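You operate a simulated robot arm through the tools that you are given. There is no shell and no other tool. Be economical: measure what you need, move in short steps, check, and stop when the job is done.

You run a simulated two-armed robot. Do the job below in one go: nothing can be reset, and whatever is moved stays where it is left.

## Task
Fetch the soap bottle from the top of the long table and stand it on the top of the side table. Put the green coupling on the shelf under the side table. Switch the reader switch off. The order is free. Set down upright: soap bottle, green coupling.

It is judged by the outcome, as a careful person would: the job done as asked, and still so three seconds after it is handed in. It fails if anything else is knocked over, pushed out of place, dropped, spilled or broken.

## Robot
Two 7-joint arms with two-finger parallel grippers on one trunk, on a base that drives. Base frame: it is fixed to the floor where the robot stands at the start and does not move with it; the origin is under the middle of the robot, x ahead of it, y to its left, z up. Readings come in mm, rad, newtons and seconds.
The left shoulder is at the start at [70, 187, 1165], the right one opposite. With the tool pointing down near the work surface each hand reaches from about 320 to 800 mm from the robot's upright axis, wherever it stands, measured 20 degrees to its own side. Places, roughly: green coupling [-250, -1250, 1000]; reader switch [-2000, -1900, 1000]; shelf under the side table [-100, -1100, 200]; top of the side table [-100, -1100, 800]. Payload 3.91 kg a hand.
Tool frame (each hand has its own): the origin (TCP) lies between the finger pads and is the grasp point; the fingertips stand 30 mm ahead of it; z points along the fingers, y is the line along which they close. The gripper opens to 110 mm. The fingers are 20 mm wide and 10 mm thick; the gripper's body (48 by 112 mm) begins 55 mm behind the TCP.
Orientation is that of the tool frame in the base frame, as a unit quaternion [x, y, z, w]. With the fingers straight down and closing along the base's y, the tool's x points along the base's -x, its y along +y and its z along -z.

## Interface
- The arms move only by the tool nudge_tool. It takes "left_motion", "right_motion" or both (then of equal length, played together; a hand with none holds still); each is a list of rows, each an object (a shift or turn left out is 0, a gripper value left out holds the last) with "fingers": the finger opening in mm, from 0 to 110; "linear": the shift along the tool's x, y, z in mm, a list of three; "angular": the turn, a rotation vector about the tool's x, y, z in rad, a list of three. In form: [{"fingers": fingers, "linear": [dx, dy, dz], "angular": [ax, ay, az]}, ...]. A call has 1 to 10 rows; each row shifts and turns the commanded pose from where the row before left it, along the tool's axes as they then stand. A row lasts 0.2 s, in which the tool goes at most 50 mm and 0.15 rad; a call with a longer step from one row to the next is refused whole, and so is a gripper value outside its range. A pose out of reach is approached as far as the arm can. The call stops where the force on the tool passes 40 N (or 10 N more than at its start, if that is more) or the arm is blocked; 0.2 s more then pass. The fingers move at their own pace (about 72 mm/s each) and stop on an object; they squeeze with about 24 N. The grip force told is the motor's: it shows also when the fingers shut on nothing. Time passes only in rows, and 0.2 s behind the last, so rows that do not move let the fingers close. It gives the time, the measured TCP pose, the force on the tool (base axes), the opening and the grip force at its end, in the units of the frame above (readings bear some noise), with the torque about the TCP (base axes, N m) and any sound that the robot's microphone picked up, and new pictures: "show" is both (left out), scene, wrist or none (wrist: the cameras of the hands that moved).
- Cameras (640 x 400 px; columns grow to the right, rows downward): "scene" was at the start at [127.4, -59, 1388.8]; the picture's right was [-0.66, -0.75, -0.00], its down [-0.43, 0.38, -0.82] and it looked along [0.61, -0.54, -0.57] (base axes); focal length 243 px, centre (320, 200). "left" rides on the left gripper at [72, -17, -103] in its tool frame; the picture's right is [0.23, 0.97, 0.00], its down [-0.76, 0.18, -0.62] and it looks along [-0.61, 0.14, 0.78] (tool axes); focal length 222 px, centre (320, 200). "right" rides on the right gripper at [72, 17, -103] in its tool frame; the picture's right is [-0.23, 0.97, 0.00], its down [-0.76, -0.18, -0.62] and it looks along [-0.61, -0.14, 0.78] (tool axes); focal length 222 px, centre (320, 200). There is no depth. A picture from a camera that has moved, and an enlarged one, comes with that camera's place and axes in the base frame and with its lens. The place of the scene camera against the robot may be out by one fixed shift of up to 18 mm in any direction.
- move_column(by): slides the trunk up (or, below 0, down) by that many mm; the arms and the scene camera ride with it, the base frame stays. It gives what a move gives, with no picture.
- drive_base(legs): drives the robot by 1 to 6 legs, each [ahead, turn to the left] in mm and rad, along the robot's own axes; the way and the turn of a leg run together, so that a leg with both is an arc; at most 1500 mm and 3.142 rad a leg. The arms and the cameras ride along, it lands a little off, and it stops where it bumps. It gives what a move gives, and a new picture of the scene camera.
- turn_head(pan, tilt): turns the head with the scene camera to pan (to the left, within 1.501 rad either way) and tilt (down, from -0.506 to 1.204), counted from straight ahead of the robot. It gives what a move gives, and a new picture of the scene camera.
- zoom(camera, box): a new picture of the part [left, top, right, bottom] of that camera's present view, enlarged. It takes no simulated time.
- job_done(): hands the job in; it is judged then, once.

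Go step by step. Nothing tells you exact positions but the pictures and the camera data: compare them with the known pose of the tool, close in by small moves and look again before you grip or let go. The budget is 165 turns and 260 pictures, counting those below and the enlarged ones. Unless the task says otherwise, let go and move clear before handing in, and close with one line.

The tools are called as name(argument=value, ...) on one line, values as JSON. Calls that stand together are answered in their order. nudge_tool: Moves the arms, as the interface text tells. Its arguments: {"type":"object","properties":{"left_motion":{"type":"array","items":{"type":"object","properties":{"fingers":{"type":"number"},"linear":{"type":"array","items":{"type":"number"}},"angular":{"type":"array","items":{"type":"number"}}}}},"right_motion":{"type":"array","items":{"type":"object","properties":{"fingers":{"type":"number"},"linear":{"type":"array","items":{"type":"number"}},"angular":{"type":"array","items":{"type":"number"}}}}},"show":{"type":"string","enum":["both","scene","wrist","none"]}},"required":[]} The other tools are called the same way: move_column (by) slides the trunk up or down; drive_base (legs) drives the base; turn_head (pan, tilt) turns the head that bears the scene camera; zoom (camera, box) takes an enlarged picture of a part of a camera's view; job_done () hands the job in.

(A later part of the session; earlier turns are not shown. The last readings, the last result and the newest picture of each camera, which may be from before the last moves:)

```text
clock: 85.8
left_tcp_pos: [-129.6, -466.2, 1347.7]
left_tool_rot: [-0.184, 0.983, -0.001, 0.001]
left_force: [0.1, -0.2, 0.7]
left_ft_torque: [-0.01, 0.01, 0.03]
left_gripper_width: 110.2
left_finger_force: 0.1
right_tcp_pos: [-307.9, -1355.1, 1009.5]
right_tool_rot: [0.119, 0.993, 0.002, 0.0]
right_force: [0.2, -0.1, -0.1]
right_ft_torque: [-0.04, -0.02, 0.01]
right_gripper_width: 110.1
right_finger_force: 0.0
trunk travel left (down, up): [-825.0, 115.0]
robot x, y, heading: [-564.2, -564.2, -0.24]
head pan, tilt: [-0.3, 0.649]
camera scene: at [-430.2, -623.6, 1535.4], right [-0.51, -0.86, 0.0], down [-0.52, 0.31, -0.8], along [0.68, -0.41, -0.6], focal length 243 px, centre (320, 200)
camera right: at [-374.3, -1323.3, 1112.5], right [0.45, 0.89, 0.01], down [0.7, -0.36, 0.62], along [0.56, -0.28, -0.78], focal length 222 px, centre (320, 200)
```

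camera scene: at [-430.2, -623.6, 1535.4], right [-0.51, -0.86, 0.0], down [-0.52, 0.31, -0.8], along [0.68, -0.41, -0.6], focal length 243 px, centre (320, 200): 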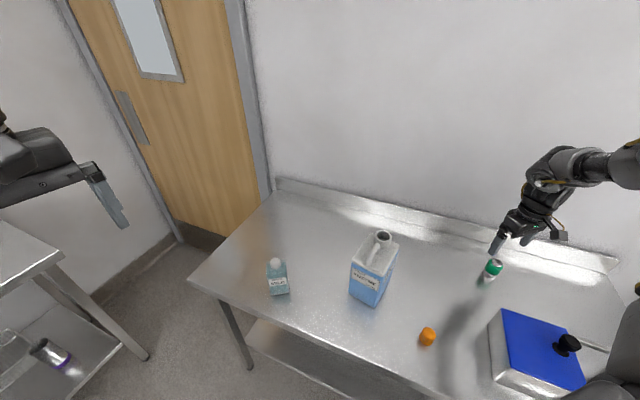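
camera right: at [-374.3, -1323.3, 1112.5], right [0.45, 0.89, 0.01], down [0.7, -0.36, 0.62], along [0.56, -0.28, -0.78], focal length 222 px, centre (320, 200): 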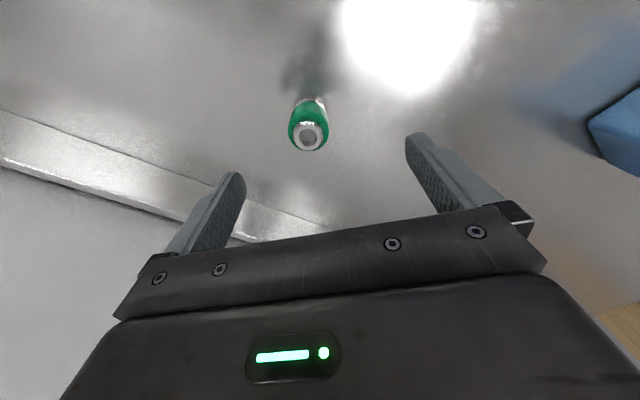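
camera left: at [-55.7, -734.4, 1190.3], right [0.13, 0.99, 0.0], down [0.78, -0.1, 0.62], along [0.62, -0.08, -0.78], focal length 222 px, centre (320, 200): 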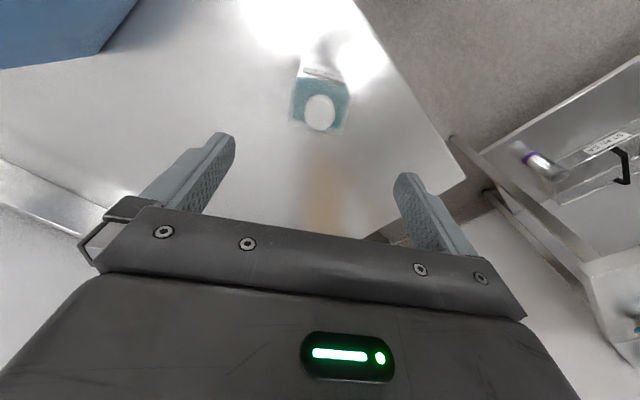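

Right above it now. Correct 13 mm and descend 80 mm, then check.

nudge_tool(right_motion=[{"linear": [-3, -12, 20]}, {"linear": [0, 0, 30]}, {"linear": [0, 0, 25]}, {}], show="wrist")

zoom(camera="scene", box=[420, 190, 580, 300])

```text
clock: 86.8
left_tcp_pos: [-130.6, -465.8, 1348.7]
left_tool_rot: [-0.184, 0.983, 0.0, 0.001]
left_force: [0.4, -0.2, 0.3]
left_ft_torque: [0.03, 0.0, 0.0]
left_gripper_width: 109.9
left_finger_force: 0.0
right_tcp_pos: [-319.9, -1359.0, 956.1]
right_tool_rot: [0.118, 0.993, 0.003, -0.001]
right_force: [-0.5, 0.9, -0.8]
right_ft_torque: [-0.01, 0.02, -0.03]
right_gripper_width: 110.0
right_finger_force: 0.1
right hand out of reach, approached as far as the arm can: row 2, 3
trunk travel left (down, up): [-825.0, 115.0]
robot x, y, heading: [-566.0, -566.7, -0.24]
head pan, tilt: [-0.3, 0.649]
camera right: at [-386.5, -1327.3, 1058.9], right [0.45, 0.89, 0.01], down [0.7, -0.36, 0.62], along [0.56, -0.28, -0.78], focal length 222 px, centre (320, 200)
```

right: 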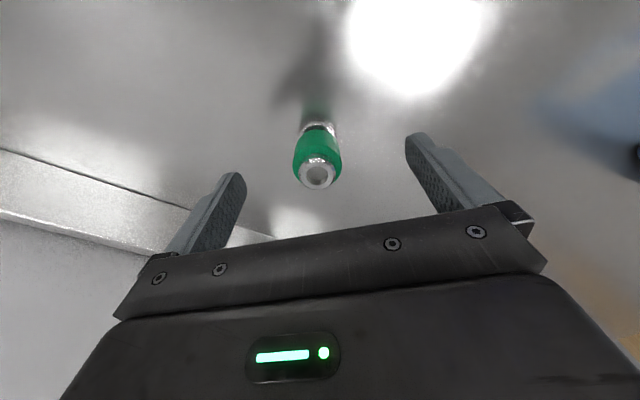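

```text
3.64 times, centred on (500, 245) of scene
camera zoom: at [-429.8, -624.5, 1535.3], right [-0.51, -0.86, 0.0], down [-0.52, 0.31, -0.8], along [0.68, -0.41, -0.6], focal length 885 px, centre (-334, 36)
```

zoom: 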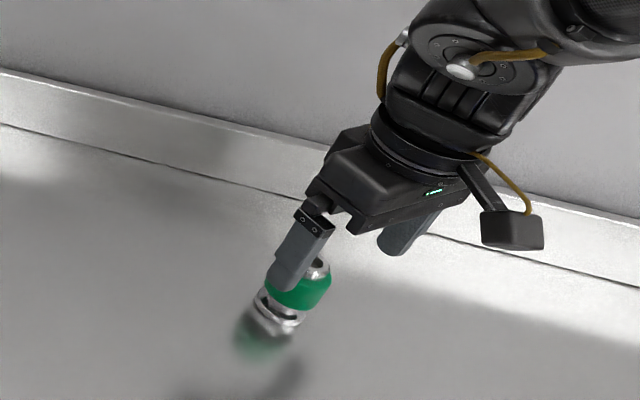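

The arm is at its limit downward with the trunk raised, so I'll descend with the trunk and then correct the 14 mm offset.

move_column(by=-40)

nudge_tool(right_motion=[{"linear": [-8, -3, 0]}, {"linear": [-6, -2, 0]}, {}], show="wrist")

```text
clock: 87.6
left_tcp_pos: [-130.8, -465.5, 1308.6]
left_tool_rot: [-0.184, 0.983, 0.0, 0.001]
left_force: [-0.3, 0.1, 0.1]
left_ft_torque: [-0.01, -0.01, 0.0]
left_gripper_width: 109.9
left_finger_force: 0.0
right_tcp_pos: [-321.0, -1358.5, 917.1]
right_tool_rot: [0.118, 0.993, 0.003, 0.0]
right_force: [-1.1, 0.2, 0.3]
right_ft_torque: [0.01, 0.0, 0.0]
right_gripper_width: 109.7
right_finger_force: 0.0
trunk travel left (down, up): [-785.0, 155.0]
robot x, y, heading: [-564.5, -564.2, -0.239]
head pan, tilt: [-0.3, 0.649]
```

```text
clock: 88.4
left_tcp_pos: [-131.0, -465.5, 1308.9]
left_tool_rot: [-0.184, 0.983, 0.0, 0.001]
left_force: [0.1, 0.5, -0.6]
left_ft_torque: [-0.01, -0.04, -0.01]
left_gripper_width: 110.0
left_finger_force: 0.0
right_tcp_pos: [-314.1, -1363.8, 917.9]
right_tool_rot: [0.118, 0.993, 0.003, 0.001]
right_force: [-0.1, -0.1, -0.5]
right_ft_torque: [0.0, -0.03, -0.01]
right_gripper_width: 110.1
right_finger_force: 0.0
right hand out of reach, approached as far as the arm can: row 2
trunk travel left (down, up): [-785.0, 155.0]
robot x, y, heading: [-563.7, -566.5, -0.238]
head pan, tilt: [-0.3, 0.649]
camera right: at [-380.2, -1331.2, 1020.0], right [0.45, 0.89, 0.0], down [0.7, -0.36, 0.62], along [0.56, -0.28, -0.78], focal length 222 px, centre (320, 200)
```

right: 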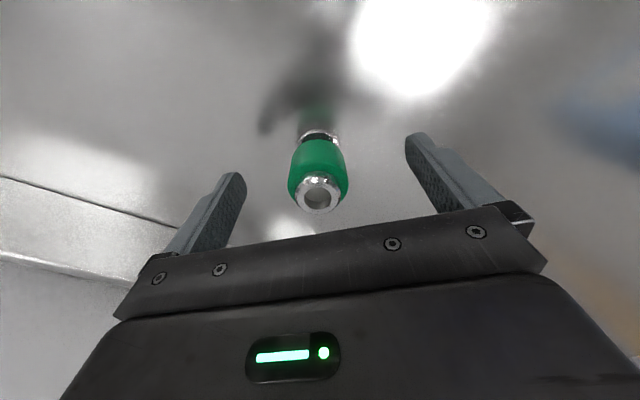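

Centered within ~4 mm. Lower the trunk 31 mm and grip.

move_column(by=-31)

nudge_tool(right_motion=[{"linear": [-4, -1, 0]}, {}], show="wrist")

zoom(camera="scene", box=[420, 170, 580, 280])

```text
clock: 89.2
left_tcp_pos: [-129.5, -465.6, 1277.2]
left_tool_rot: [-0.184, 0.983, -0.001, 0.002]
left_force: [0.5, -0.5, 0.7]
left_ft_torque: [0.0, 0.0, 0.01]
left_gripper_width: 110.0
left_finger_force: 0.1
right_tcp_pos: [-313.8, -1362.7, 885.8]
right_tool_rot: [0.118, 0.993, 0.003, 0.001]
right_force: [-0.3, 0.8, -0.1]
right_ft_torque: [0.0, 0.03, -0.03]
right_gripper_width: 110.0
right_finger_force: 0.0
trunk travel left (down, up): [-754.0, 186.0]
robot x, y, heading: [-558.7, -567.1, -0.236]
head pan, tilt: [-0.3, 0.649]
```

```text
clock: 89.8
left_tcp_pos: [-131.4, -465.9, 1277.3]
left_tool_rot: [-0.184, 0.983, -0.001, 0.001]
left_force: [0.2, 0.3, -0.6]
left_ft_torque: [-0.03, -0.03, 0.0]
left_gripper_width: 109.7
left_finger_force: 0.0
right_tcp_pos: [-311.0, -1363.7, 888.3]
right_tool_rot: [0.119, 0.993, 0.002, 0.0]
right_force: [0.7, 0.0, 0.2]
right_ft_torque: [0.02, -0.01, -0.01]
right_gripper_width: 109.7
right_finger_force: 0.1
right hand out of reach, approached as far as the arm can: row 1
trunk travel left (down, up): [-754.0, 186.0]
robot x, y, heading: [-566.3, -564.8, -0.238]
head pan, tilt: [-0.3, 0.649]
camera right: at [-377.5, -1331.0, 991.3], right [0.45, 0.89, 0.0], down [0.7, -0.36, 0.62], along [0.56, -0.28, -0.78], focal length 222 px, centre (320, 200)
```

right: 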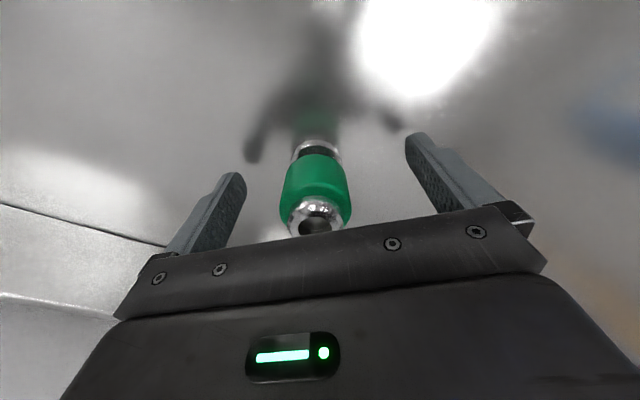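

```text
3.64 times, centred on (500, 225) of scene
camera zoom: at [-430.1, -623.6, 1464.4], right [-0.51, -0.86, 0.0], down [-0.52, 0.31, -0.8], along [0.68, -0.41, -0.6], focal length 885 px, centre (-334, 109)
```

zoom: 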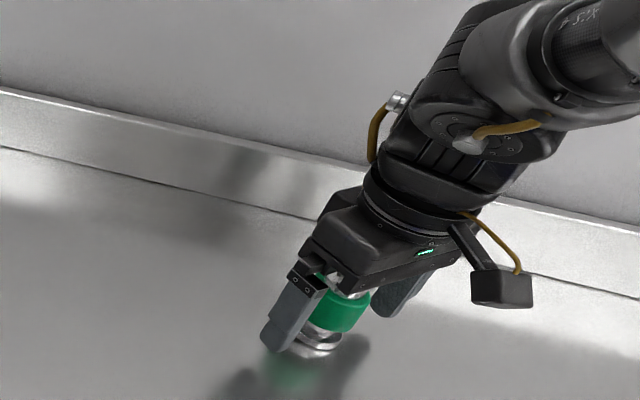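

Straddling the collar. Close the fingers.

nudge_tool(right_motion=[{"fingers": 20}, {"fingers": 20}, {"fingers": 20}, {"fingers": 20}, {"fingers": 20}], show="wrist")

zoom(camera="scene", box=[420, 170, 580, 280])

```text
clock: 91.0
left_tcp_pos: [-131.1, -466.1, 1276.3]
left_tool_rot: [-0.184, 0.983, 0.0, 0.001]
left_force: [-0.6, 0.1, 0.1]
left_ft_torque: [-0.04, -0.03, 0.0]
left_gripper_width: 110.2
left_finger_force: 0.0
right_tcp_pos: [-311.6, -1362.6, 889.2]
right_tool_rot: [0.118, 0.993, 0.002, 0.0]
right_force: [-0.3, -0.7, 0.6]
right_ft_torque: [-0.04, -0.01, -0.02]
right_gripper_width: 41.3
right_finger_force: 24.6
trunk travel left (down, up): [-754.0, 186.0]
robot x, y, heading: [-562.0, -571.9, -0.238]
head pan, tilt: [-0.3, 0.649]
camera right: at [-377.4, -1331.1, 991.2], right [0.45, 0.89, 0.0], down [0.7, -0.35, 0.62], along [0.56, -0.28, -0.78], focal length 222 px, centre (320, 200)
```

right: 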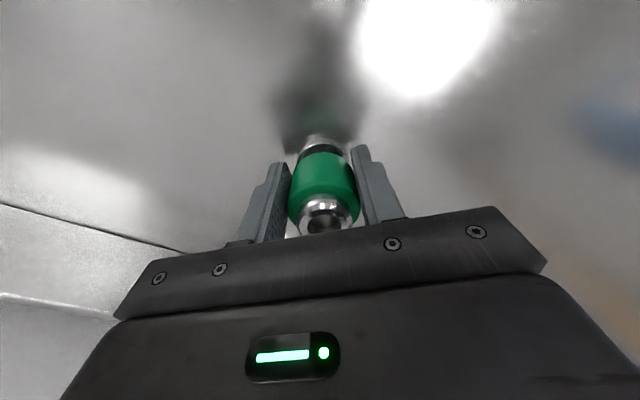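

```text
3.64 times, centred on (500, 225) of scene
camera zoom: at [-429.9, -623.7, 1464.4], right [-0.51, -0.86, 0.0], down [-0.52, 0.31, -0.8], along [0.68, -0.41, -0.6], focal length 885 px, centre (-334, 109)
```

zoom: 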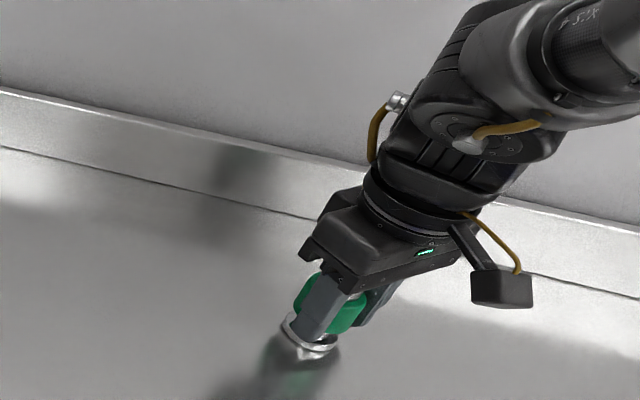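

Coupling gripped (41 mm). Raise the trunk fully, retract the hand.

move_column(by=180)

nudge_tool(right_motion=[{"linear": [8, 40, 0]}, {"linear": [8, 45, 0]}, {"linear": [8, 45, 0]}, {"linear": [8, 45, 0]}, {"linear": [8, 40, 0]}, {}])

```text
clock: 93.0
left_tcp_pos: [-130.0, -467.7, 1457.9]
left_tool_rot: [-0.184, 0.983, 0.0, 0.001]
left_force: [0.0, -0.4, 0.0]
left_ft_torque: [-0.01, 0.01, -0.01]
left_gripper_width: 110.3
left_finger_force: 0.1
right_tcp_pos: [-311.4, -1364.7, 1067.9]
right_tool_rot: [0.118, 0.993, 0.002, 0.0]
right_force: [0.4, 1.0, -1.6]
right_ft_torque: [0.01, 0.02, 0.0]
right_gripper_width: 41.4
right_finger_force: 24.0
trunk travel left (down, up): [-934.0, 6.0]
robot x, y, heading: [-562.3, -570.2, -0.238]
head pan, tilt: [-0.3, 0.649]
```

```text
clock: 94.4
left_tcp_pos: [-130.3, -467.3, 1457.2]
left_tool_rot: [-0.184, 0.983, -0.001, 0.001]
left_force: [-0.8, 0.4, 1.0]
left_ft_torque: [-0.01, -0.01, 0.03]
left_gripper_width: 110.2
left_finger_force: 0.2
right_tcp_pos: [-300.4, -1143.3, 1070.8]
right_tool_rot: [0.118, 0.993, 0.003, 0.0]
right_force: [0.1, 0.2, -1.3]
right_ft_torque: [0.02, 0.05, 0.02]
right_gripper_width: 41.2
right_finger_force: 24.4
trunk travel left (down, up): [-934.0, 6.0]
robot x, y, heading: [-564.6, -567.5, -0.236]
head pan, tilt: [-0.3, 0.649]
camera scene: at [-429.9, -624.4, 1644.3], right [-0.51, -0.86, 0.0], down [-0.52, 0.31, -0.8], along [0.68, -0.41, -0.6], focal length 243 px, centre (320, 200)
camera right: at [-366.5, -1111.3, 1173.3], right [0.45, 0.89, 0.0], down [0.7, -0.36, 0.62], along [0.56, -0.28, -0.78], focal length 222 px, centre (320, 200)
```

scene: 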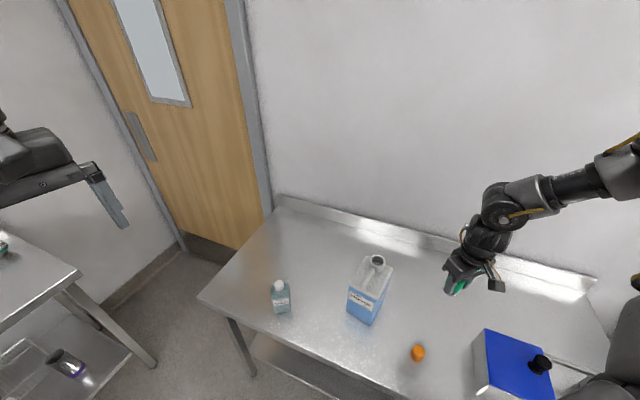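
right: 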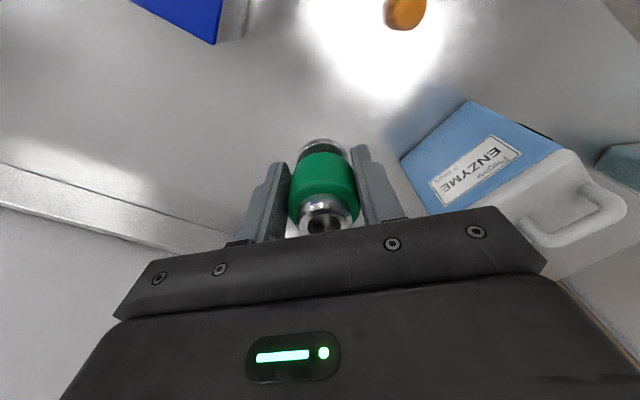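

Now back off, travel left along the table, and turn to face it at a safe distance.

drive_base(legs=[[-300, 0], [0, 0.88], [420, 0], [0, -1.607]])

turn_head(pan=0.0, tilt=0.75)

```text
clock: 104.8
left_tcp_pos: [-125.7, -462.4, 1456.5]
left_tool_rot: [0.183, 0.983, 0.0, 0.001]
left_force: [-0.1, -0.6, -0.3]
left_ft_torque: [-0.03, 0.01, -0.01]
left_gripper_width: 109.9
left_finger_force: 0.1
right_tcp_pos: [-708.6, -849.0, 1069.6]
right_tool_rot: [0.469, 0.883, 0.002, 0.002]
right_force: [-0.1, -0.1, -1.8]
right_ft_torque: [0.04, 0.01, -0.02]
right_gripper_width: 41.6
right_finger_force: 23.9
trunk travel left (down, up): [-934.0, 6.0]
robot x, y, heading: [-512.7, -246.4, -0.98]
head pan, tilt: [-0.3, 0.649]
camera scene: at [-450.1, -370.5, 1644.3], right [-0.96, -0.29, 0.0], down [-0.17, 0.58, -0.8], along [0.23, -0.76, -0.6], focal length 243 px, centre (320, 200)
```

scene: 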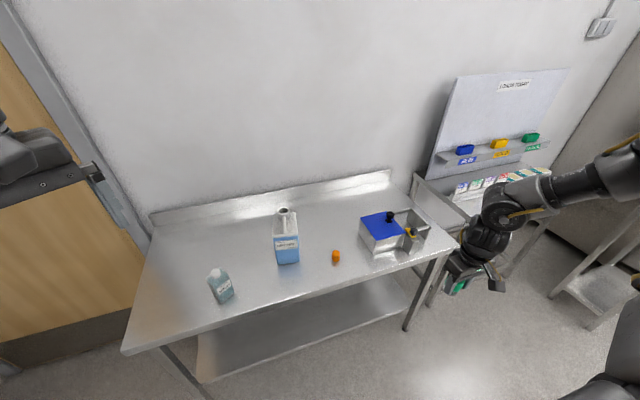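

```text
clock: 105.6
left_tcp_pos: [-126.7, -462.9, 1457.9]
left_tool_rot: [0.183, 0.983, -0.002, 0.001]
left_force: [0.5, -0.1, -1.3]
left_ft_torque: [-0.02, -0.01, 0.01]
left_gripper_width: 110.1
left_finger_force: 0.0
right_tcp_pos: [-707.2, -850.8, 1069.2]
right_tool_rot: [0.469, 0.883, 0.003, 0.001]
right_force: [-0.1, -0.4, -1.8]
right_ft_torque: [0.05, 0.0, 0.02]
right_gripper_width: 41.3
right_finger_force: 24.3
trunk travel left (down, up): [-934.0, 6.0]
robot x, y, heading: [-515.8, -244.8, -0.978]
head pan, tilt: [0.0, 0.75]
camera scene: at [-429.6, -356.4, 1635.8], right [-0.83, -0.56, 0.0], down [-0.38, 0.57, -0.73], along [0.41, -0.61, -0.68], focal length 243 px, centre (320, 200)
```

scene: 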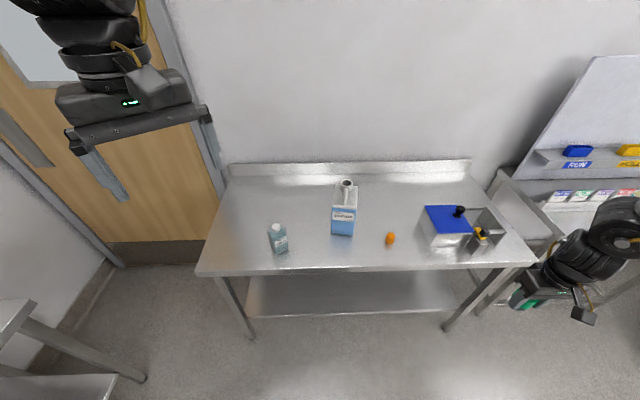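

Table edge ~595 mm ahead, shelf front ~710 mm. Raise the right hand relative to the shoulder and lower the left, so all stays under the tabletop when the trunk is lowered.

nudge_tool(right_motion=[{"linear": [0, 0, -40]}, {"linear": [0, 0, -40]}, {"linear": [0, 0, -40]}, {"linear": [0, 0, -40]}, {}, {}], left_motion=[{"linear": [8, 6, 40]}, {"linear": [8, 6, 40]}, {"linear": [8, 6, 40]}, {"linear": [8, 6, 40]}, {"linear": [0, 0, 40]}, {}], show="none")

move_column(by=-930)

turn_head(pan=-0.4, tilt=0.4)

```text
clock: 107.0
left_tcp_pos: [-147.7, -429.5, 1259.2]
left_tool_rot: [0.183, 0.983, -0.001, 0.001]
left_force: [-0.3, 0.0, 0.0]
left_ft_torque: [-0.01, -0.01, -0.01]
left_gripper_width: 109.9
left_finger_force: 0.1
right_tcp_pos: [-708.7, -852.3, 1229.2]
right_tool_rot: [0.469, 0.883, 0.003, -0.001]
right_force: [-0.4, -0.3, -1.6]
right_ft_torque: [0.04, -0.03, 0.01]
right_gripper_width: 41.5
right_finger_force: 23.7
trunk travel left (down, up): [-934.0, 6.0]
robot x, y, heading: [-516.3, -245.8, -0.978]
head pan, tilt: [0.0, 0.75]
```

```text
refused: -930 is not a number from -400 to 400
```

```text
clock: 107.9
left_tcp_pos: [-145.7, -430.0, 1258.2]
left_tool_rot: [0.183, 0.983, -0.001, 0.001]
left_force: [-0.7, 0.0, -0.4]
left_ft_torque: [0.0, 0.02, -0.05]
left_gripper_width: 110.1
left_finger_force: 0.0
right_tcp_pos: [-708.3, -850.7, 1230.6]
right_tool_rot: [0.469, 0.883, 0.003, 0.001]
right_force: [0.7, 0.6, -1.2]
right_ft_torque: [0.02, -0.02, -0.03]
right_gripper_width: 41.2
right_finger_force: 24.1
trunk travel left (down, up): [-934.0, 6.0]
robot x, y, heading: [-516.6, -247.5, -0.977]
head pan, tilt: [-0.4, 0.4]
camera scene: at [-458.0, -378.0, 1666.8], right [-0.98, -0.19, 0.0], down [-0.08, 0.38, -0.92], along [0.18, -0.9, -0.39], focal length 243 px, centre (320, 200)
```

scene: 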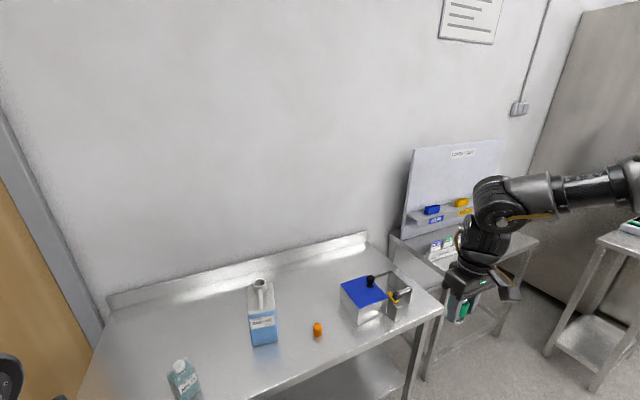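

move_column(by=-400)

move_column(by=-400)

move_column(by=-130)

turn_head(pan=-0.5, tilt=0.4)

```text
clock: 111.7
left_tcp_pos: [-146.6, -428.8, 857.7]
left_tool_rot: [0.183, 0.983, -0.001, 0.0]
left_force: [0.5, 0.1, -0.7]
left_ft_torque: [0.02, 0.03, -0.03]
left_gripper_width: 110.0
left_finger_force: 0.2
right_tcp_pos: [-708.1, -850.8, 829.2]
right_tool_rot: [0.469, 0.883, 0.002, 0.001]
right_force: [0.1, 0.4, -2.3]
right_ft_torque: [-0.01, -0.02, 0.01]
right_gripper_width: 41.6
right_finger_force: 23.8
trunk travel left (down, up): [-534.0, 406.0]
robot x, y, heading: [-518.4, -247.2, -0.979]
head pan, tilt: [-0.4, 0.4]
```

```text
clock: 115.5
left_tcp_pos: [-147.2, -428.9, 458.3]
left_tool_rot: [0.183, 0.983, -0.001, 0.001]
left_force: [0.2, 0.1, 0.1]
left_ft_torque: [0.0, -0.02, -0.04]
left_gripper_width: 110.0
left_finger_force: 0.1
right_tcp_pos: [-707.4, -851.0, 431.2]
right_tool_rot: [0.469, 0.883, 0.002, 0.002]
right_force: [0.1, 0.3, -1.1]
right_ft_torque: [0.01, -0.01, 0.0]
right_gripper_width: 41.2
right_finger_force: 24.2
trunk travel left (down, up): [-134.0, 806.0]
robot x, y, heading: [-516.3, -247.3, -0.978]
head pan, tilt: [-0.4, 0.4]
```

```text
clock: 117.1
left_tcp_pos: [-146.3, -429.3, 328.1]
left_tool_rot: [0.183, 0.983, -0.001, 0.001]
left_force: [0.4, 0.5, 0.7]
left_ft_torque: [0.02, -0.01, 0.01]
left_gripper_width: 110.1
left_finger_force: 0.1
right_tcp_pos: [-709.0, -850.1, 301.0]
right_tool_rot: [0.469, 0.883, 0.002, 0.002]
right_force: [0.2, 0.2, -0.9]
right_ft_torque: [-0.01, 0.0, -0.02]
right_gripper_width: 41.5
right_finger_force: 24.6
trunk travel left (down, up): [-4.0, 936.0]
robot x, y, heading: [-516.7, -243.6, -0.978]
head pan, tilt: [-0.4, 0.4]
```

```text
clock: 117.8
left_tcp_pos: [-147.1, -429.6, 328.9]
left_tool_rot: [0.183, 0.983, -0.001, 0.001]
left_force: [1.1, -0.1, -0.2]
left_ft_torque: [0.01, 0.01, 0.02]
left_gripper_width: 110.0
left_finger_force: 0.1
right_tcp_pos: [-707.6, -850.6, 301.1]
right_tool_rot: [0.469, 0.883, 0.002, 0.002]
right_force: [-0.7, -0.1, -1.8]
right_ft_torque: [0.06, 0.01, 0.0]
right_gripper_width: 41.4
right_finger_force: 24.2
trunk travel left (down, up): [-4.0, 936.0]
robot x, y, heading: [-512.6, -249.7, -0.976]
head pan, tilt: [-0.499, 0.4]
camera scene: at [-466.9, -379.5, 736.9], right [-1.0, -0.09, 0.0], down [-0.04, 0.39, -0.92], along [0.09, -0.92, -0.39], focal length 243 px, centre (320, 200)
```

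scene: 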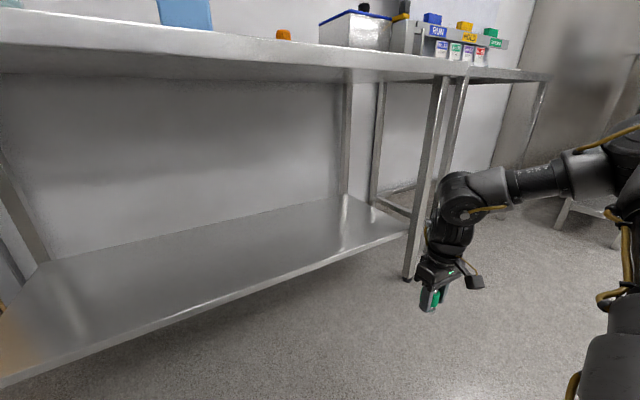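

Great view of the shelf. The right front leg is at ~(695, -764) in robot frame; to give my elbow clearance I'll shift ~200 mm left along the table before entering.

drive_base(legs=[[-100, 0], [0, 1.571], [220, 0], [0, -1.565]])

turn_head(pan=-0.7, tilt=0.4)

```text
clock: 127.8
left_tcp_pos: [-19.7, -241.3, 328.9]
left_tool_rot: [0.201, 0.979, -0.001, 0.001]
left_force: [-1.0, -0.6, 0.1]
left_ft_torque: [-0.01, -0.05, 0.01]
left_gripper_width: 109.9
left_finger_force: 0.1
right_tcp_pos: [-597.8, -641.8, 301.6]
right_tool_rot: [0.486, 0.874, 0.003, 0.0]
right_force: [0.8, -0.4, -1.9]
right_ft_torque: [0.03, 0.02, 0.0]
right_gripper_width: 41.3
right_finger_force: 24.4
trunk travel left (down, up): [-4.0, 936.0]
robot x, y, heading: [-382.8, -43.1, -1.015]
head pan, tilt: [-0.499, 0.4]
camera scene: at [-338.0, -178.8, 736.8], right [-1.0, -0.06, 0.0], down [-0.02, 0.39, -0.92], along [0.05, -0.92, -0.39], focal length 243 px, centre (320, 200)
```

scene: 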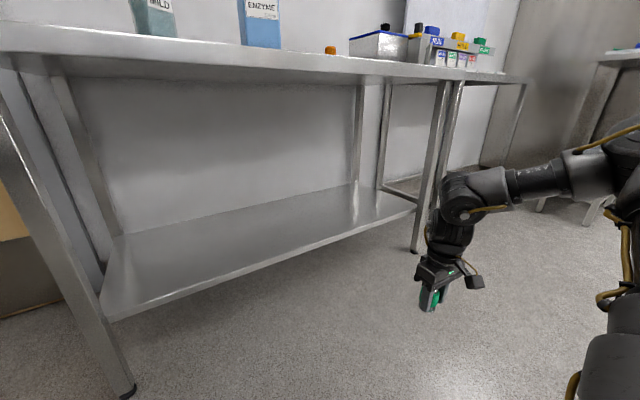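

```text
clock: 128.6
left_tcp_pos: [-18.7, -240.5, 328.3]
left_tool_rot: [0.203, 0.979, 0.0, 0.001]
left_force: [-0.2, -0.9, -0.2]
left_ft_torque: [-0.02, -0.02, 0.03]
left_gripper_width: 109.9
left_finger_force: 0.0
right_tcp_pos: [-596.5, -639.7, 300.4]
right_tool_rot: [0.485, 0.875, 0.003, 0.0]
right_force: [0.4, -0.5, -2.5]
right_ft_torque: [-0.02, 0.03, 0.02]
right_gripper_width: 41.2
right_finger_force: 23.7
trunk travel left (down, up): [-4.0, 936.0]
robot x, y, heading: [-380.4, -44.2, -1.015]
head pan, tilt: [-0.7, 0.4]
camera scene: at [-356.5, -178.0, 736.8], right [-0.99, 0.14, 0.0], down [0.06, 0.39, -0.92], along [-0.13, -0.91, -0.39], focal length 243 px, centre (320, 200)
```

scene: 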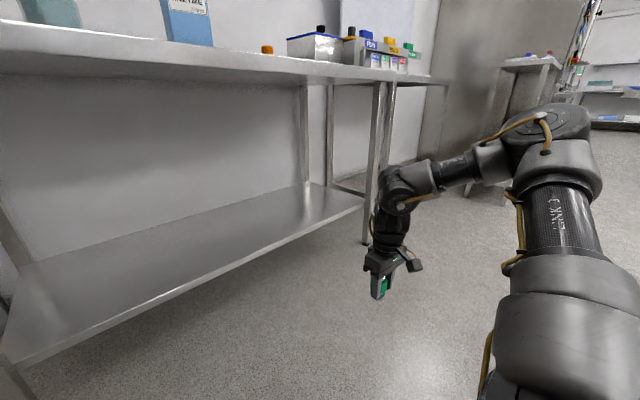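

Turn slightly left to square up and drive in ~290 mm.

drive_base(legs=[[0, 0.05], [290, 0]])

```text
clock: 131.0
left_tcp_pos: [155.8, -462.2, 327.4]
left_tool_rot: [0.179, 0.984, -0.001, 0.001]
left_force: [0.5, 0.6, 0.5]
left_ft_torque: [0.01, -0.02, 0.02]
left_gripper_width: 110.1
left_finger_force: 0.0
right_tcp_pos: [-404.0, -889.3, 300.6]
right_tool_rot: [0.464, 0.886, 0.003, 0.001]
right_force: [-0.3, 0.8, -1.3]
right_ft_torque: [0.01, 0.0, -0.03]
right_gripper_width: 41.4
right_finger_force: 23.9
trunk travel left (down, up): [-4.0, 936.0]
robot x, y, heading: [-215.3, -283.7, -0.968]
head pan, tilt: [-0.7, 0.4]
camera scene: at [-185.5, -415.9, 736.9], right [-1.0, 0.1, 0.0], down [0.04, 0.39, -0.92], along [-0.09, -0.92, -0.39], focal length 243 px, centre (320, 200)
```

scene: 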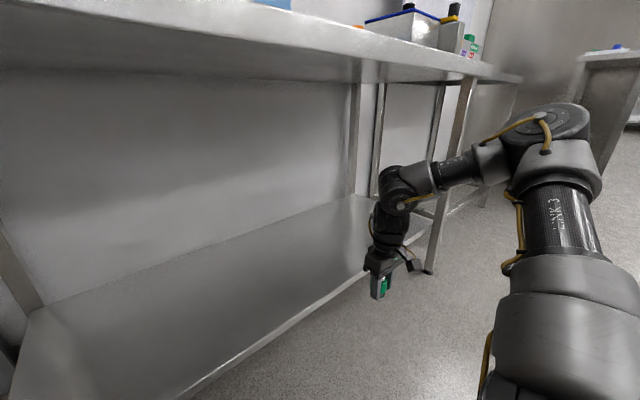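

Move the hand forward in over the shelf, at z≈300.

nudge_tool(right_motion=[{"linear": [-35, 6, 0]}, {"linear": [-35, 6, 0]}, {"linear": [-35, 6, 0]}, {"linear": [-30, 6, 0]}, {}])

```text
clock: 132.2
left_tcp_pos: [154.1, -463.4, 328.7]
left_tool_rot: [0.179, 0.984, -0.001, 0.001]
left_force: [-0.3, 0.3, 0.4]
left_ft_torque: [0.0, -0.02, -0.03]
left_gripper_width: 110.1
left_finger_force: 0.0
right_tcp_pos: [-306.3, -987.8, 299.3]
right_tool_rot: [0.464, 0.886, 0.003, 0.0]
right_force: [-0.2, -0.1, -2.0]
right_ft_torque: [0.0, 0.01, 0.01]
right_gripper_width: 41.3
right_finger_force: 23.8
trunk travel left (down, up): [-4.0, 936.0]
robot x, y, heading: [-214.9, -280.2, -0.969]
head pan, tilt: [-0.7, 0.4]
camera scene: at [-185.4, -415.9, 736.8], right [-1.0, 0.1, 0.0], down [0.04, 0.39, -0.92], along [-0.09, -0.92, -0.39], focal length 243 px, centre (320, 200)
camera right: at [-334.0, -919.6, 402.5], right [0.93, 0.37, 0.0], down [0.29, -0.73, 0.62], along [0.23, -0.58, -0.78], focal length 222 px, centre (320, 200)
```

scene: 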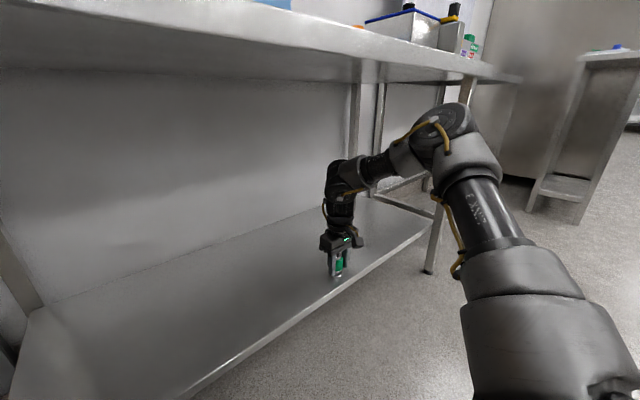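
right: 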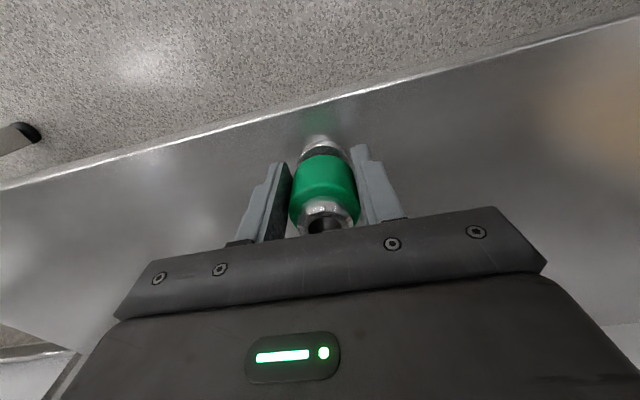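

Just inside the edge; go 75 mm deeper.

nudge_tool(right_motion=[{"linear": [-25, 0, 0]}, {"linear": [-25, 0, 0]}, {"linear": [-25, 0, 0]}, {}])

```text
clock: 133.2
left_tcp_pos: [154.7, -462.2, 329.3]
left_tool_rot: [0.179, 0.984, -0.001, 0.001]
left_force: [0.4, 0.3, -0.1]
left_ft_torque: [-0.02, 0.02, -0.03]
left_gripper_width: 109.8
left_finger_force: 0.1
right_tcp_pos: [-263.0, -1049.9, 299.6]
right_tool_rot: [0.466, 0.885, 0.004, 0.0]
right_force: [0.4, -0.9, -2.4]
right_ft_torque: [0.01, -0.01, 0.0]
right_gripper_width: 41.3
right_finger_force: 24.0
trunk travel left (down, up): [-4.0, 936.0]
robot x, y, heading: [-216.1, -277.7, -0.965]
head pan, tilt: [-0.7, 0.4]
camera scene: at [-185.4, -416.0, 736.8], right [-1.0, 0.1, 0.0], down [0.04, 0.39, -0.92], along [-0.09, -0.92, -0.39], focal length 243 px, centre (320, 200)
camera right: at [-290.0, -981.3, 403.1], right [0.93, 0.37, 0.0], down [0.28, -0.73, 0.62], along [0.23, -0.58, -0.78], focal length 222 px, centre (320, 200)
```

scene: 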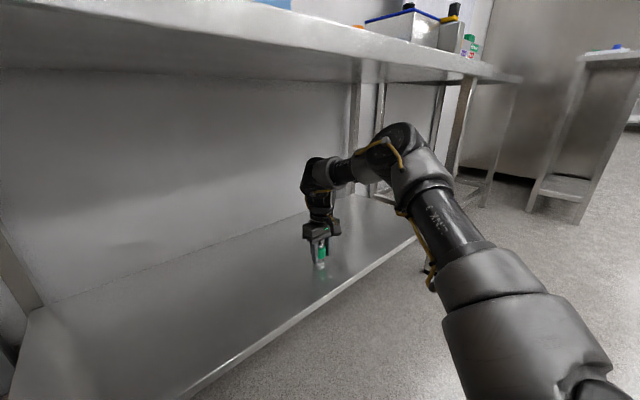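
right: 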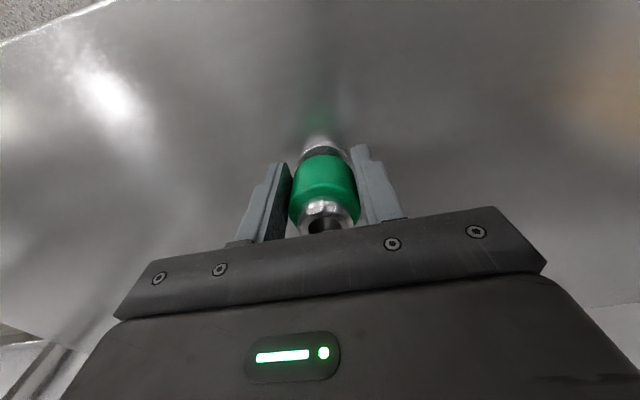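

About 95 mm inside the edge. Descend 30, then look.

nudge_tool(right_motion=[{"linear": [0, 0, 15]}, {"linear": [0, 0, 15]}, {}], show="none")

zoom(camera="scene", box=[270, 200, 370, 300])

```text
clock: 133.9
left_tcp_pos: [154.7, -461.7, 329.2]
left_tool_rot: [0.178, 0.984, -0.002, 0.0]
left_force: [-0.6, 0.5, 0.2]
left_ft_torque: [0.01, 0.0, 0.0]
left_gripper_width: 109.8
left_finger_force: 0.0
right_tcp_pos: [-262.3, -1049.0, 280.5]
right_tool_rot: [0.465, 0.885, -0.001, 0.005]
right_force: [-3.9, 13.3, 28.1]
right_ft_torque: [0.22, 0.9, -0.51]
right_gripper_width: 41.4
right_finger_force: 23.9
trunk travel left (down, up): [-4.0, 936.0]
robot x, y, heading: [-217.4, -286.1, -0.962]
head pan, tilt: [-0.7, 0.4]
stopped in row 3 (right hand): the force on the tool passed its limit at 43 N (the readings are from after the stop); the commanded pose is now the measured one
```

```text
4.00 times, centred on (320, 250) of scene
camera zoom: at [-185.4, -412.9, 737.5], right [-1.0, 0.1, 0.0], down [0.04, 0.38, -0.92], along [-0.09, -0.92, -0.39], focal length 974 px, centre (320, 0)
```

zoom: 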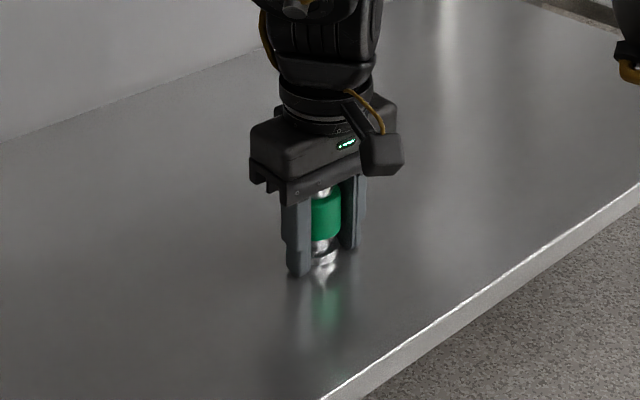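

Contact made already (shelf higher than guessed). Relieve a few mm and check.

nudge_tool(right_motion=[{"linear": [0, 0, -3]}, {}, {}], show="wrist")

zoom(camera="scene", box=[290, 225, 350, 285])

```text
clock: 134.7
left_tcp_pos: [155.0, -461.9, 327.7]
left_tool_rot: [0.179, 0.984, -0.003, 0.002]
left_force: [-0.3, -0.3, -0.1]
left_ft_torque: [-0.02, -0.05, -0.01]
left_gripper_width: 110.1
left_finger_force: 0.1
right_tcp_pos: [-263.3, -1048.1, 279.4]
right_tool_rot: [0.463, 0.886, 0.0, 0.004]
right_force: [-2.1, 11.4, 21.1]
right_ft_torque: [0.19, 0.67, -0.28]
right_gripper_width: 41.4
right_finger_force: 23.6
trunk travel left (down, up): [-4.0, 936.0]
robot x, y, heading: [-214.4, -283.0, -0.967]
head pan, tilt: [-0.7, 0.4]
camera right: at [-290.2, -980.1, 382.3], right [0.93, 0.37, 0.0], down [0.28, -0.72, 0.63], along [0.23, -0.58, -0.78], focal length 222 px, centre (320, 200)
```

right: 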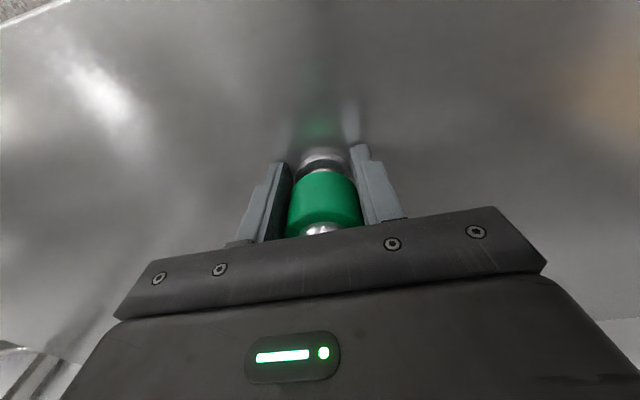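

```text
6.67 times, centred on (320, 255) of scene
camera zoom: at [-185.2, -413.7, 737.3], right [-1.0, 0.1, 0.0], down [0.04, 0.38, -0.92], along [-0.09, -0.92, -0.39], focal length 1623 px, centre (320, -167)
```

zoom: 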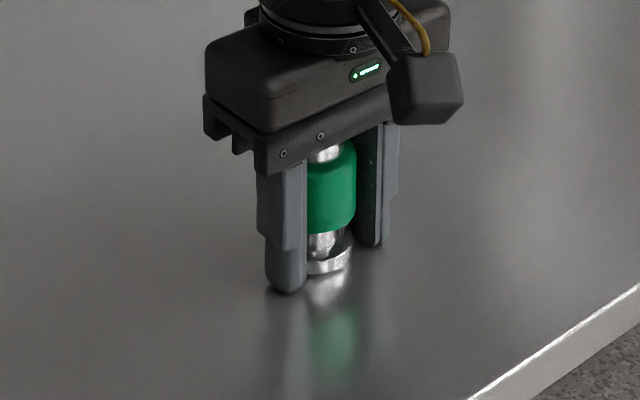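

The coupling slid a few mm up in the fingers; force still 21 N. Relieve further until unloaded.

nudge_tool(right_motion=[{"linear": [0, 0, -3]}, {}, {}], show="none")

zoom(camera="scene", box=[290, 225, 350, 285])

```text
clock: 135.5
left_tcp_pos: [153.4, -463.5, 328.5]
left_tool_rot: [0.179, 0.984, -0.001, 0.0]
left_force: [-0.3, 0.8, 0.3]
left_ft_torque: [0.02, -0.04, 0.01]
left_gripper_width: 110.0
left_finger_force: 0.2
right_tcp_pos: [-262.3, -1050.3, 280.5]
right_tool_rot: [0.464, 0.886, 0.0, 0.003]
right_force: [-0.5, 3.5, 3.2]
right_ft_torque: [0.06, 0.17, -0.09]
right_gripper_width: 41.4
right_finger_force: 23.8
trunk travel left (down, up): [-4.0, 936.0]
robot x, y, heading: [-217.9, -279.9, -0.966]
head pan, tilt: [-0.7, 0.4]
```

```text
6.67 times, centred on (320, 255) of scene
camera zoom: at [-185.3, -415.4, 736.8], right [-1.0, 0.1, 0.0], down [0.04, 0.39, -0.92], along [-0.09, -0.92, -0.39], focal length 1623 px, centre (320, -167)
```

zoom: 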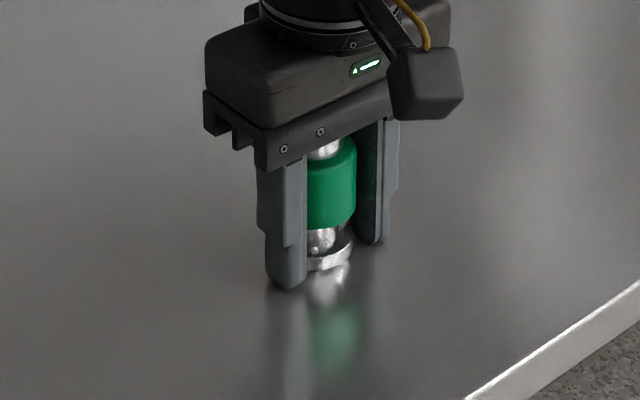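

Light contact (≈5 N). Open the fingers slowly.

nudge_tool(right_motion=[{"linear": [0, 0, -0.7]}, {}, {"fingers": 60}, {"fingers": 80}, {"fingers": 100}, {}], show="wrist")

zoom(camera="scene", box=[290, 225, 350, 285])

```text
clock: 136.9
left_tcp_pos: [153.2, -462.1, 328.5]
left_tool_rot: [0.179, 0.984, 0.0, 0.001]
left_force: [0.1, -0.2, -0.9]
left_ft_torque: [-0.03, 0.05, 0.03]
left_gripper_width: 110.1
left_finger_force: 0.1
right_tcp_pos: [-262.0, -1049.8, 280.8]
right_tool_rot: [0.464, 0.886, 0.001, 0.003]
right_force: [-0.4, -0.3, -0.4]
right_ft_torque: [0.03, 0.02, 0.0]
right_gripper_width: 100.0
right_finger_force: 0.1
trunk travel left (down, up): [-4.0, 936.0]
robot x, y, heading: [-215.6, -284.3, -0.968]
head pan, tilt: [-0.7, 0.4]
camera right: at [-290.4, -981.1, 383.4], right [0.93, 0.37, 0.01], down [0.28, -0.73, 0.63], along [0.23, -0.58, -0.78], focal length 222 px, centre (320, 200)
```

right: 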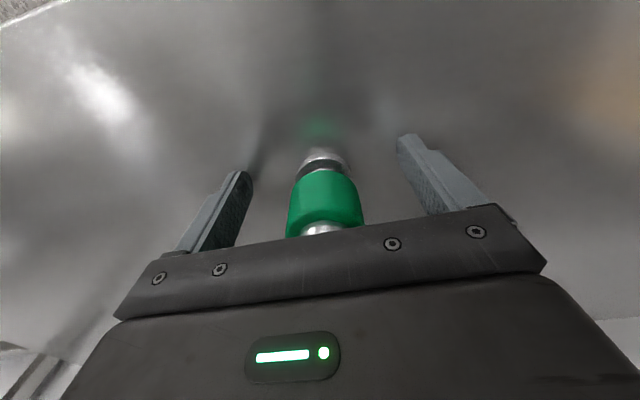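

```text
6.67 times, centred on (320, 255) of scene
camera zoom: at [-185.4, -415.7, 736.9], right [-1.0, 0.1, 0.0], down [0.04, 0.39, -0.92], along [-0.09, -0.92, -0.39], focal length 1623 px, centre (320, -167)
```

zoom: 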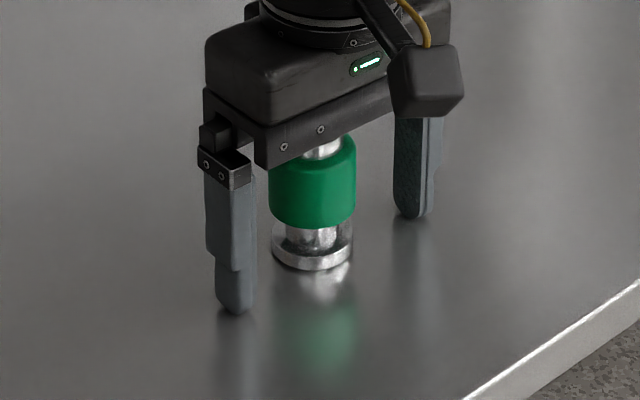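

The coupling stands upright on the shelf. Raise, then withdraw backward.

nudge_tool(right_motion=[{"linear": [0, 0, -15], "fingers": 110}, {"linear": [0, 0, -25]}, {"linear": [0, 0, -25]}, {"linear": [0, 0, -25]}, {"linear": [35, -6, 0]}, {"linear": [40, -6, 0]}, {"linear": [40, -6, 0]}, {"linear": [40, -6, 0]}, {"linear": [40, -6, 0]}, {}])

zoom(camera="scene", box=[270, 200, 370, 290])

```text
clock: 139.1
left_tcp_pos: [153.5, -462.6, 328.1]
left_tool_rot: [0.179, 0.984, -0.001, 0.001]
left_force: [0.2, 0.1, 0.4]
left_ft_torque: [-0.01, 0.0, -0.03]
left_gripper_width: 110.0
left_finger_force: 0.0
right_tcp_pos: [-398.1, -904.7, 370.0]
right_tool_rot: [0.465, 0.886, 0.001, 0.003]
right_force: [0.6, 0.1, -0.8]
right_ft_torque: [-0.01, 0.01, -0.01]
right_gripper_width: 110.0
right_finger_force: 0.1
trunk travel left (down, up): [-4.0, 936.0]
robot x, y, heading: [-212.4, -280.0, -0.968]
head pan, tilt: [-0.7, 0.4]
camera scene: at [-185.5, -415.7, 736.9], right [-1.0, 0.1, 0.0], down [0.04, 0.39, -0.92], along [-0.09, -0.92, -0.39], focal length 243 px, centre (320, 200)
camera right: at [-425.8, -836.0, 472.9], right [0.93, 0.37, 0.01], down [0.28, -0.73, 0.63], along [0.23, -0.58, -0.78], focal length 222 px, centre (320, 200)
```

scene: 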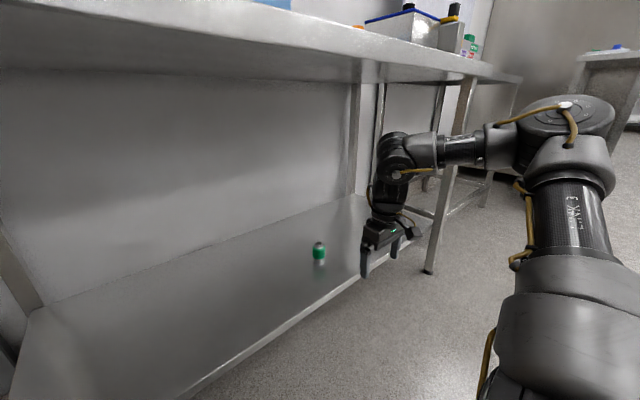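
right: 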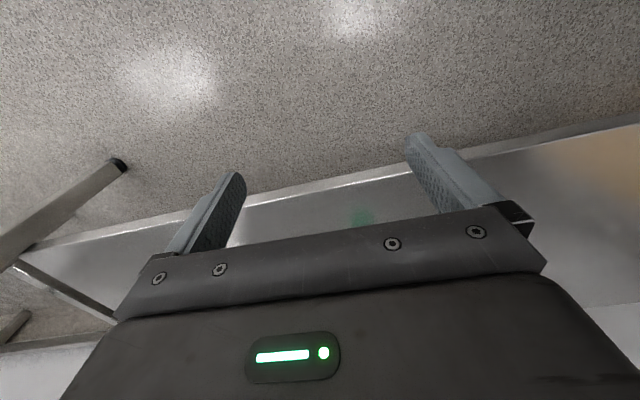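

```text
4.44 times, centred on (320, 245) of scene
camera zoom: at [-185.5, -415.7, 736.9], right [-1.0, 0.1, 0.0], down [0.04, 0.39, -0.92], along [-0.09, -0.92, -0.39], focal length 1082 px, centre (320, 0)
```

zoom: 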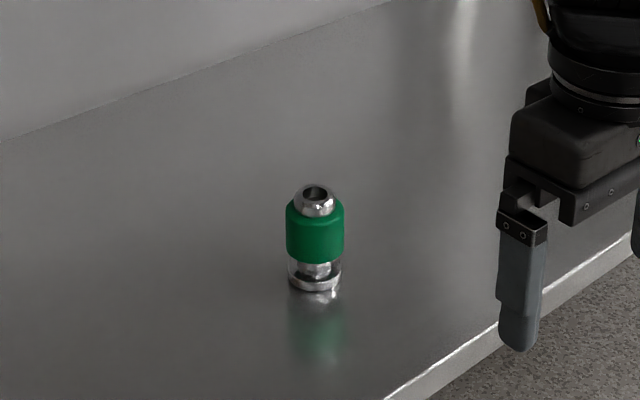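

Coupling is fine. Back straight out and raise the trunk.

drive_base(legs=[[-340, 0]])

move_column(by=400)

move_column(by=275)

turn_head(pan=-1.3, tilt=0.2)

```text
clock: 141.3
left_tcp_pos: [-35.2, -184.8, 328.5]
left_tool_rot: [0.175, 0.984, -0.001, 0.001]
left_force: [0.4, 0.2, -0.3]
left_ft_torque: [0.02, -0.07, 0.02]
left_gripper_width: 109.9
left_finger_force: 0.0
right_tcp_pos: [-585.3, -631.0, 371.8]
right_tool_rot: [0.461, 0.888, 0.002, 0.003]
right_force: [-0.7, -0.4, 0.6]
right_ft_torque: [0.01, 0.01, 0.01]
right_gripper_width: 110.0
right_finger_force: 0.0
trunk travel left (down, up): [-4.0, 936.0]
robot x, y, heading: [-406.9, -7.8, -0.963]
head pan, tilt: [-0.7, 0.4]
camera scene: at [-375.3, -140.7, 736.9], right [-1.0, 0.09, 0.0], down [0.03, 0.39, -0.92], along [-0.08, -0.92, -0.39], focal length 243 px, centre (320, 200)
```

scene: 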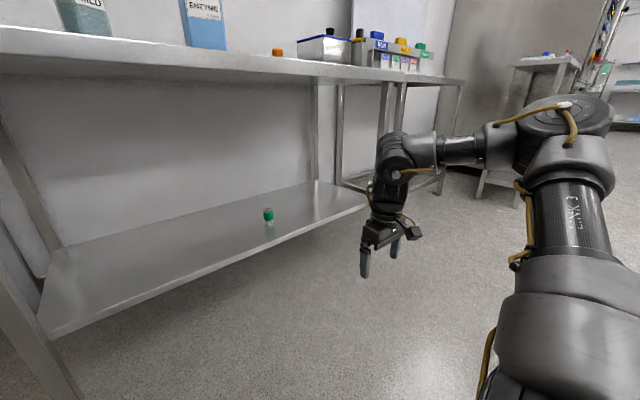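

```text
clock: 145.1
left_tcp_pos: [-35.9, -184.9, 728.4]
left_tool_rot: [0.176, 0.984, -0.002, 0.001]
left_force: [-0.8, -0.7, 0.5]
left_ft_torque: [-0.01, -0.03, 0.04]
left_gripper_width: 110.0
left_finger_force: 0.1
right_tcp_pos: [-584.3, -631.0, 770.5]
right_tool_rot: [0.461, 0.887, 0.0, 0.003]
right_force: [0.2, -0.5, -0.2]
right_ft_torque: [0.04, -0.03, -0.01]
right_gripper_width: 110.0
right_finger_force: 0.1
trunk travel left (down, up): [-404.0, 536.0]
robot x, y, heading: [-410.0, -10.5, -0.956]
head pan, tilt: [-0.7, 0.4]
```

```text
clock: 147.9
left_tcp_pos: [-35.8, -185.5, 1002.7]
left_tool_rot: [0.175, 0.985, -0.001, 0.001]
left_force: [0.7, -0.1, 0.3]
left_ft_torque: [0.03, -0.02, 0.0]
left_gripper_width: 109.9
left_finger_force: 0.1
right_tcp_pos: [-583.8, -631.8, 1045.8]
right_tool_rot: [0.461, 0.887, 0.001, 0.003]
right_force: [0.2, -0.3, -0.5]
right_ft_torque: [-0.01, -0.05, 0.0]
right_gripper_width: 109.8
right_finger_force: 0.1
trunk travel left (down, up): [-679.0, 261.0]
robot x, y, heading: [-403.3, -4.2, -0.962]
head pan, tilt: [-0.7, 0.4]
```

```text
clock: 148.9
left_tcp_pos: [-36.1, -185.6, 1004.2]
left_tool_rot: [0.176, 0.984, -0.001, 0.001]
left_force: [-0.3, -0.5, 0.4]
left_ft_torque: [0.01, -0.01, 0.01]
left_gripper_width: 110.0
left_finger_force: 0.0
right_tcp_pos: [-583.8, -632.1, 1044.6]
right_tool_rot: [0.461, 0.887, 0.001, 0.005]
right_force: [0.3, -0.1, 0.2]
right_ft_torque: [0.01, 0.01, 0.0]
right_gripper_width: 109.9
right_finger_force: 0.0
trunk travel left (down, up): [-679.0, 261.0]
robot x, y, heading: [-406.9, -6.6, -0.959]
head pan, tilt: [-1.3, 0.201]
camera scene: at [-426.3, -120.4, 1430.4], right [-0.77, 0.64, 0.0], down [0.13, 0.15, -0.98], along [-0.62, -0.76, -0.2], focal length 243 px, centre (320, 200)
```

scene: 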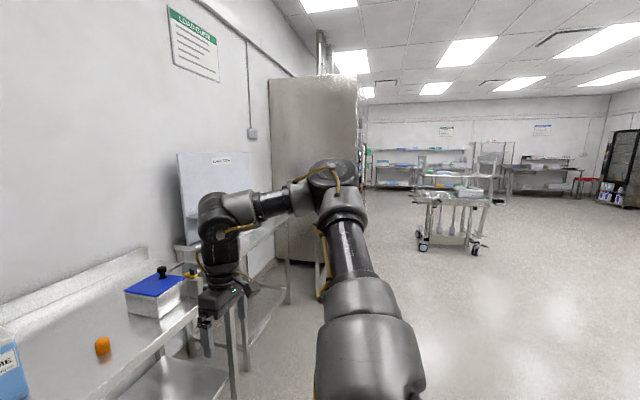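

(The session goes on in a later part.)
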